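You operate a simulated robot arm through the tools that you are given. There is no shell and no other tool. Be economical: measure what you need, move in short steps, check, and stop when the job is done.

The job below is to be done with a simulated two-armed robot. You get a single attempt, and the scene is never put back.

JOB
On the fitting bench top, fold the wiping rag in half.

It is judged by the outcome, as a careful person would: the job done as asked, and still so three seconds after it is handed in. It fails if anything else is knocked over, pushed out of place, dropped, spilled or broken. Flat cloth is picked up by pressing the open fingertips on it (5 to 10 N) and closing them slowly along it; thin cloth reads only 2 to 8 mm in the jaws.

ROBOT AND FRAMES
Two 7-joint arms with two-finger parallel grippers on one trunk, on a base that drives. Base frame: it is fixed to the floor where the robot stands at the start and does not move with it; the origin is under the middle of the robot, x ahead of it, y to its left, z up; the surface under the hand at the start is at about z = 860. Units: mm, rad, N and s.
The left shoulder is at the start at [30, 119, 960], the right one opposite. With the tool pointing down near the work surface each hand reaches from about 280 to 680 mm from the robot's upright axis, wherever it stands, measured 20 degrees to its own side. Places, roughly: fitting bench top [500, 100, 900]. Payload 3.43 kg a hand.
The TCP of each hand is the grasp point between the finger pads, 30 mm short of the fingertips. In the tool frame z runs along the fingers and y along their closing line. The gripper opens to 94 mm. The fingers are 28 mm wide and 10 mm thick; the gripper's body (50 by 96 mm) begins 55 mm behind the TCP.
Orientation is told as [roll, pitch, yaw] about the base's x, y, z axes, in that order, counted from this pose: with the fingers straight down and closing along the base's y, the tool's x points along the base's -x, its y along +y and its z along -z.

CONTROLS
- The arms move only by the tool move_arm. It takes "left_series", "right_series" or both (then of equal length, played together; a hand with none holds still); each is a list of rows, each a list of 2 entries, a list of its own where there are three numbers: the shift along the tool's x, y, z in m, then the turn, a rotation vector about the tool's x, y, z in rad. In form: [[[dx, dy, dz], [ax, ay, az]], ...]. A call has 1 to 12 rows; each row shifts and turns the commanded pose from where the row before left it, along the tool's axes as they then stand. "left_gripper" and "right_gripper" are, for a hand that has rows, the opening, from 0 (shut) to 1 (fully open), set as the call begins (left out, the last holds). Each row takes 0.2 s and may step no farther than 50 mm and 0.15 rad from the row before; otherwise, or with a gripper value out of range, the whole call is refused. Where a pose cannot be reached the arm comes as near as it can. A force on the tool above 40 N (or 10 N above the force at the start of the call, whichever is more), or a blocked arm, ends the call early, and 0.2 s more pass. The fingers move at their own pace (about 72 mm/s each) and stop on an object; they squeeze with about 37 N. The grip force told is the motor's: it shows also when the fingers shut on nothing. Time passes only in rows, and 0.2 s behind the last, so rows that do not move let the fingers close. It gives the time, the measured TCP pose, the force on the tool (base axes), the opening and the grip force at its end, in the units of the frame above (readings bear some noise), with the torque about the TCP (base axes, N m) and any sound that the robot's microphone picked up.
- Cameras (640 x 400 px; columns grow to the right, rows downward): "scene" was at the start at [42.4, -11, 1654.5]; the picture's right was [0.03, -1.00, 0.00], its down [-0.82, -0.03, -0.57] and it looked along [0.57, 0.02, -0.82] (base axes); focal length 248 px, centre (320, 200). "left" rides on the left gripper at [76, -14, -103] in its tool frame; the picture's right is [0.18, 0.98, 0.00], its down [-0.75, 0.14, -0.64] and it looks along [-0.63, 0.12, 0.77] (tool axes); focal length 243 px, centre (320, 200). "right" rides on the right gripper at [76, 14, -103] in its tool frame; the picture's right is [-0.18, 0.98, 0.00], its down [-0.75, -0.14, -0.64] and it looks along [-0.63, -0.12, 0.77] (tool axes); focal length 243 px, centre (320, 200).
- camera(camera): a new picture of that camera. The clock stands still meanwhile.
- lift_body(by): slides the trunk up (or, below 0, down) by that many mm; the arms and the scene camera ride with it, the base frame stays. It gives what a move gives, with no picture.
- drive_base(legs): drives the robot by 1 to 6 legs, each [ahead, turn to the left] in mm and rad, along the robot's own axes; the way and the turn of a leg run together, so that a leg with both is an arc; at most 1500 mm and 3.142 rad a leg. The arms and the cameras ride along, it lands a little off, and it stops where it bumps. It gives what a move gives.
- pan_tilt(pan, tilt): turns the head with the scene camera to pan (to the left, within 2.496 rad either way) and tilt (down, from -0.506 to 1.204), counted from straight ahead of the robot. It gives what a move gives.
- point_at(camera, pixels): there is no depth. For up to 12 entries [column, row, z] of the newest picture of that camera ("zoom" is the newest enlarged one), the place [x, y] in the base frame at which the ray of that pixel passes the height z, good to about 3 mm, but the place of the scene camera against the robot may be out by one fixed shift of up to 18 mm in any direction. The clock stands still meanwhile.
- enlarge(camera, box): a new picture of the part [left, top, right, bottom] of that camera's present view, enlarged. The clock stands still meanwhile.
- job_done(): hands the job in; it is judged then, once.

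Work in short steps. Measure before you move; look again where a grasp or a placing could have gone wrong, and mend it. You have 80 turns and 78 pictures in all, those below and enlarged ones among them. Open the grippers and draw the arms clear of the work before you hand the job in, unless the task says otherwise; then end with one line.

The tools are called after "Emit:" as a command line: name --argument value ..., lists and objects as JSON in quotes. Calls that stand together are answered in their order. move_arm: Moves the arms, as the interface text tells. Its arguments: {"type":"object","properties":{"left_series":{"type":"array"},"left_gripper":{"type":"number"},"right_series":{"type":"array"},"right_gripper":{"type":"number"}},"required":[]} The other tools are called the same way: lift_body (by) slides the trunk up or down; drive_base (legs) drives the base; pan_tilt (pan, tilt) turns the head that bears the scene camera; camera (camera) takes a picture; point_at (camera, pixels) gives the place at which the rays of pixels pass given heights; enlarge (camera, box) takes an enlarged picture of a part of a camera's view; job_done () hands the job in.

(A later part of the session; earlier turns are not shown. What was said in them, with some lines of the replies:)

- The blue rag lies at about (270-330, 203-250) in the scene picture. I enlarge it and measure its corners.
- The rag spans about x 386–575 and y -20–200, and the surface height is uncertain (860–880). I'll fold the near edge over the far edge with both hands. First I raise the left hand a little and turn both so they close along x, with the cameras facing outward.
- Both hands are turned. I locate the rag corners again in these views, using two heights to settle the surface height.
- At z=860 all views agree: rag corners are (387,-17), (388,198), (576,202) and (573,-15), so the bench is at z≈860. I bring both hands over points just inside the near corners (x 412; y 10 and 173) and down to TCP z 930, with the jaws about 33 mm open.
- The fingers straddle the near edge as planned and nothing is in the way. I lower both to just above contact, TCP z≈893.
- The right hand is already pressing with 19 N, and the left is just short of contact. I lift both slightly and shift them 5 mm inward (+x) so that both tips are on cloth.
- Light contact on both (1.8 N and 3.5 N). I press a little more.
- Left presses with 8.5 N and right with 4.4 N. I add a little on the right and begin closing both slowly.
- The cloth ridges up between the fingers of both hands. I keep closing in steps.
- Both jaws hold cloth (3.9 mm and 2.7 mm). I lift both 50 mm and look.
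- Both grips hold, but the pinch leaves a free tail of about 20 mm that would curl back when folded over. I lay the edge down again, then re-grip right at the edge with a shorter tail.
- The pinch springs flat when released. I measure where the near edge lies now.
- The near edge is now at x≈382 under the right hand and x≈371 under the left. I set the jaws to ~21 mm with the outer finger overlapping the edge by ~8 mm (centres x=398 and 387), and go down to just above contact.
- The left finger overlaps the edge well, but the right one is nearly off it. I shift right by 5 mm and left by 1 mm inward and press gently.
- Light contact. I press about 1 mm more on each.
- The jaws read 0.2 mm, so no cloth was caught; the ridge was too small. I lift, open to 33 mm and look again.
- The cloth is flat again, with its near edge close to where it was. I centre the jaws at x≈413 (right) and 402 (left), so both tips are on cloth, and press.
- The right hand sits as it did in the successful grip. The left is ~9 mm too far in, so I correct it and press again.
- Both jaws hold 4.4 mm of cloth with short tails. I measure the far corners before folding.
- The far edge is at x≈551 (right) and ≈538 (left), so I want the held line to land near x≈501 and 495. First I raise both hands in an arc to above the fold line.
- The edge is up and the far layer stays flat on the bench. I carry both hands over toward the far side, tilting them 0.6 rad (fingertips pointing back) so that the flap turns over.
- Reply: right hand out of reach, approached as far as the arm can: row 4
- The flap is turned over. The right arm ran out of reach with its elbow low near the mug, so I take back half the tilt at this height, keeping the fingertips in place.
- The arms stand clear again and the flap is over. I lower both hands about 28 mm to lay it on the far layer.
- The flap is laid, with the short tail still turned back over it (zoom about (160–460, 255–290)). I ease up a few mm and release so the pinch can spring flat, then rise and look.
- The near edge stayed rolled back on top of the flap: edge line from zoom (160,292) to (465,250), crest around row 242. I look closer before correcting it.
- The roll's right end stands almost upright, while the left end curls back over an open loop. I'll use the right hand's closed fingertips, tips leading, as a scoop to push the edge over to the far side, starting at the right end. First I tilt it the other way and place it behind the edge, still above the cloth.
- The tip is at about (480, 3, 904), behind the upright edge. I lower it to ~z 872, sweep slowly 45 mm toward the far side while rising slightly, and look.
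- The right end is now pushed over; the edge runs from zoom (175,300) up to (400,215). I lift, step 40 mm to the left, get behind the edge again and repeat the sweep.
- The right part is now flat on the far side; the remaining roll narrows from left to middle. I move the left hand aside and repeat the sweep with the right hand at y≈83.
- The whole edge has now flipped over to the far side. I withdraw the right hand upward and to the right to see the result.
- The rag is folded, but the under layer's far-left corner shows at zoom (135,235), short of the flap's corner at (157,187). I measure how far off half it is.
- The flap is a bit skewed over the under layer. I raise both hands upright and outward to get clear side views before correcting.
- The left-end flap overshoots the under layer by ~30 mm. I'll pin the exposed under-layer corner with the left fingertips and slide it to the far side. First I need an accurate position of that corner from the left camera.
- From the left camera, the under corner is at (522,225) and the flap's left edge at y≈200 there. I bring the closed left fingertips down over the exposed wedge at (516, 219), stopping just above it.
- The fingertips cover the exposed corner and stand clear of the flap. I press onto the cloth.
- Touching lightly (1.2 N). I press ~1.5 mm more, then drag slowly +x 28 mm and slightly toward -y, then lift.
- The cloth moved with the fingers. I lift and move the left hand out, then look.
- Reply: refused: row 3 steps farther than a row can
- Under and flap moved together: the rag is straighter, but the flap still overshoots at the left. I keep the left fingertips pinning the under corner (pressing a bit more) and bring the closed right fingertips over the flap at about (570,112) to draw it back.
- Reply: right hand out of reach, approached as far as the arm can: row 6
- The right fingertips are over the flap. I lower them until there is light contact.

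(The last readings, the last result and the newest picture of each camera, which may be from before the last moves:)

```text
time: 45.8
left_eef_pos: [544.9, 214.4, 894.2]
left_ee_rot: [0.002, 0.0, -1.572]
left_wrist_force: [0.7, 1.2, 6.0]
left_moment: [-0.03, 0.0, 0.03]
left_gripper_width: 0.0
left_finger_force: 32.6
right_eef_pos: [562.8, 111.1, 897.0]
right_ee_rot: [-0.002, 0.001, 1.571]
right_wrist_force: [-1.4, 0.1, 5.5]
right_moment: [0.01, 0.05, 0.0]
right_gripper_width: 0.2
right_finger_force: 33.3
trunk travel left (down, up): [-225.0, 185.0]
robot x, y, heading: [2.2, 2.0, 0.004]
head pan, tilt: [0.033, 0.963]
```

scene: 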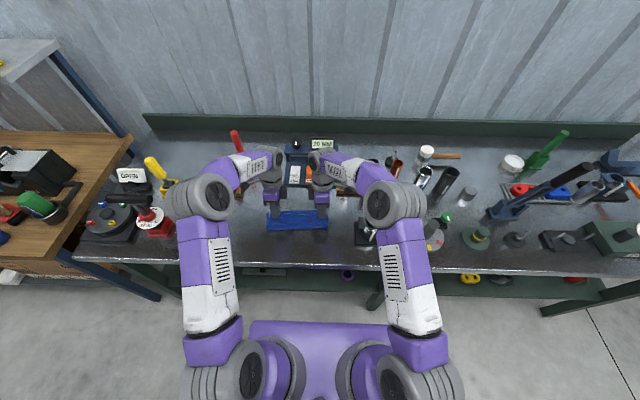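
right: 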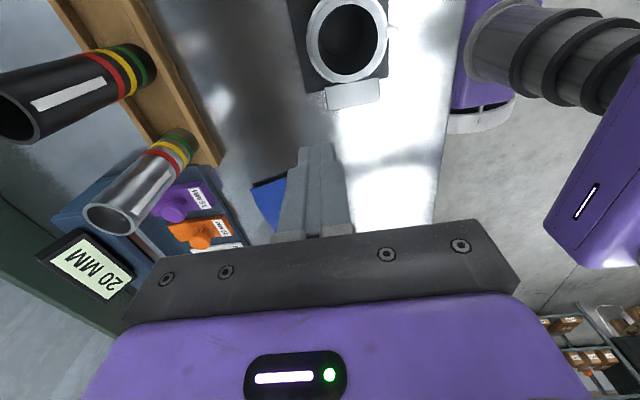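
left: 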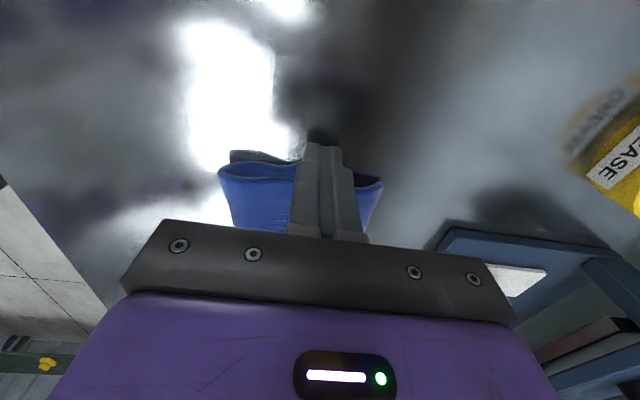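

Contact is 5.5 N. I ease off slightly and drag the flap back 24 mm slowly while the left hand holds the under layer.

Emit:
move_arm --right_series '[[[0, 0.004, -0.0008], [0, 0, 0]], [[0, 0.005, 0], [0, 0, 0]], [[0, 0.005, 0], [0, 0, 0]], [[0, 0.005, 0], [0, 0, 0]], [[0, 0.005, 0], [0, 0, 0]], [[0, 0, 0], [0, 0, 0]]]'

Emit:
enlarge --camera "scene" --box '[240, 170, 360, 245]'

```text
time: 47.2
left_eef_pos: [544.7, 214.0, 893.3]
left_ee_rot: [0.002, -0.001, -1.57]
left_wrist_force: [-0.1, 1.6, 6.5]
left_moment: [-0.03, 0.0, -0.01]
left_gripper_width: 0.0
left_finger_force: 33.1
right_eef_pos: [539.1, 111.1, 897.4]
right_ee_rot: [-0.002, -0.001, 1.571]
right_wrist_force: [1.2, 0.1, 2.8]
right_moment: [0.02, -0.03, 0.04]
right_gripper_width: 0.1
right_finger_force: 33.0
trunk travel left (down, up): [-225.0, 185.0]
robot x, y, heading: [-0.3, 2.3, 0.001]
head pan, tilt: [0.033, 0.963]
```

```text
5.33 times, centred on (300, 208) of scene
```

zoom: 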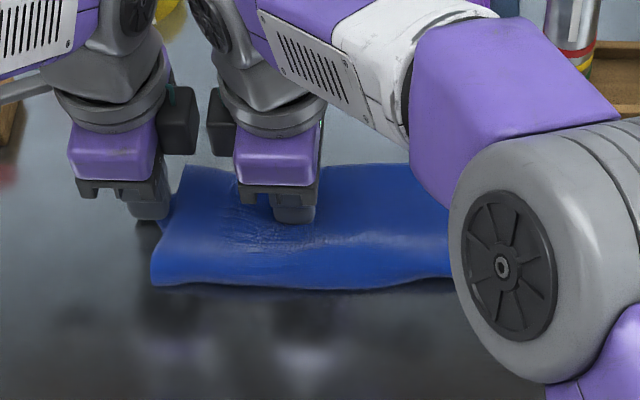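

The flap slid back and the fold rolled nearer. I lift both hands and move them out to look.

Emit:
move_arm --left_series '[[[0, 0, -0.03], [0, 0, 0]], [[0, 0, -0.045], [0, 0, 0]], [[0, 0, -0.045], [0, 0, 0]], [[0.04, 0, -0.02], [0, 0, 0]], [[0.045, 0, 0], [0, 0, 0]], [[0, 0, 0], [0, 0, 0]], [[0, 0, 0], [0, 0, 0]]]' --right_series '[[[0, 0, -0.03], [0, 0, 0]], [[0, 0, -0.045], [0, 0, 0]], [[0, 0, -0.045], [0, 0, 0]], [[0.045, 0.015, 0], [0, 0, 0]], [[0.045, 0.015, 0], [0, 0, 0]], [[0.045, 0.015, 0], [0, 0, 0]], [[0.045, 0.015, 0], [0, 0, 0]]]'

Emit:
enlarge --camera "scene" --box '[240, 170, 360, 245]'

Emit:
enlarge --camera "left" --box '[240, 120, 380, 220]'

Emit:
point_at --camera "zoom" --pixels '[[320, 200, 860]]'

```text
time: 48.8
left_eef_pos: [543.5, 298.4, 1035.1]
left_ee_rot: [0.0, -0.001, -1.57]
left_wrist_force: [-0.2, -0.9, 0.0]
left_moment: [0.03, 0.02, -0.01]
left_gripper_width: 0.0
left_finger_force: 33.0
right_eef_pos: [480.7, -68.9, 1016.0]
right_ee_rot: [-0.002, -0.001, 1.571]
right_wrist_force: [-0.1, 0.4, 0.5]
right_moment: [0.02, -0.01, 0.01]
right_gripper_width: 0.0
right_finger_force: 33.2
trunk travel left (down, up): [-225.0, 185.0]
robot x, y, heading: [1.3, -2.4, 0.002]
head pan, tilt: [0.033, 0.963]
```

```text
5.33 times, centred on (300, 208) of scene
```

zoom: 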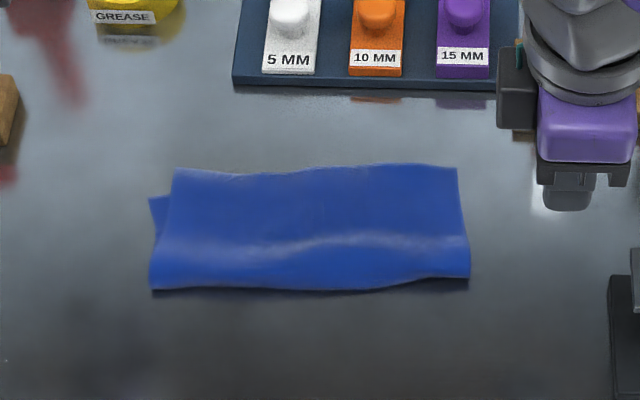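

```text
4.00 times, centred on (310, 170) of left
```

zoom: 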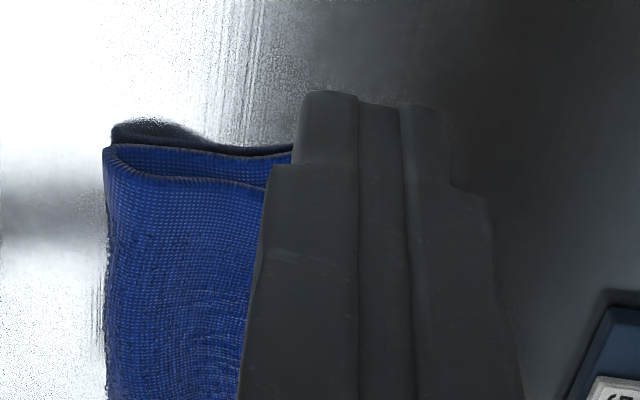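

```text
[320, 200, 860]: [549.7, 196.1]
```

The rag now lies as a neat rectangle, with the layers within about 15 mm of each other. I open the grippers, draw the arms farther up and out, and check the whole scene.

Emit:
move_arm --left_series '[[[0, 0, -0.03], [0, 0, 0]], [[0, 0, 0], [0, 0, 0]], [[0, 0, 0], [0, 0, 0]], [[0, 0, 0], [0, 0, 0]]]' --right_series '[[[0, 0, -0.045], [0, 0, 0]], [[0.03, 0.035, 0], [0, 0, 0]], [[0.03, 0.035, 0], [0, 0, 0]], [[0, 0, 0], [0, 0, 0]]]' --left_gripper 0.5 --right_gripper 0.5

Emit:
camera --camera "scene"

Emit:
enlarge --camera "scene" --box '[180, 140, 420, 290]'

```text
time: 49.8
left_eef_pos: [544.4, 298.3, 1063.5]
left_ee_rot: [-0.001, 0.0, -1.571]
left_wrist_force: [-0.3, -0.3, -0.3]
left_moment: [-0.03, -0.02, 0.01]
left_gripper_width: 47.1
left_finger_force: 0.0
right_eef_pos: [410.7, -127.8, 1062.6]
right_ee_rot: [-0.001, 0.0, 1.572]
right_wrist_force: [0.4, -1.6, -0.3]
right_moment: [-0.02, 0.0, -0.02]
right_gripper_width: 46.9
right_finger_force: 0.2
trunk travel left (down, up): [-225.0, 185.0]
robot x, y, heading: [2.3, 1.6, -0.001]
head pan, tilt: [0.033, 0.963]
```

```text
4 pictures are left
```

scene: 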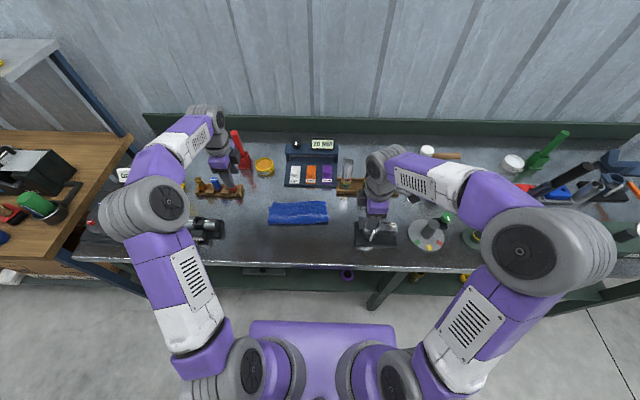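

```text
2.67 times, centred on (300, 215) of scene
```

zoom: 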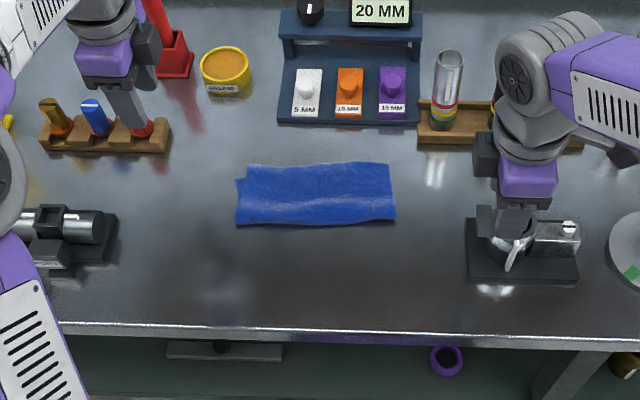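

The rag is folded in half and lying still at zoom (236–396, 162–225). The other items look as they did at the start, and both grippers are open and clear, so I hand it in.

Emit:
job_done

```text
The job is handed in.
```

The wiping rag is folded in half on the fitting bench top, with the near edge brought over to the far edge. The two layers line up to within about 15 mm, with the largest offset at the left end. In the last pictures nothing else had moved.
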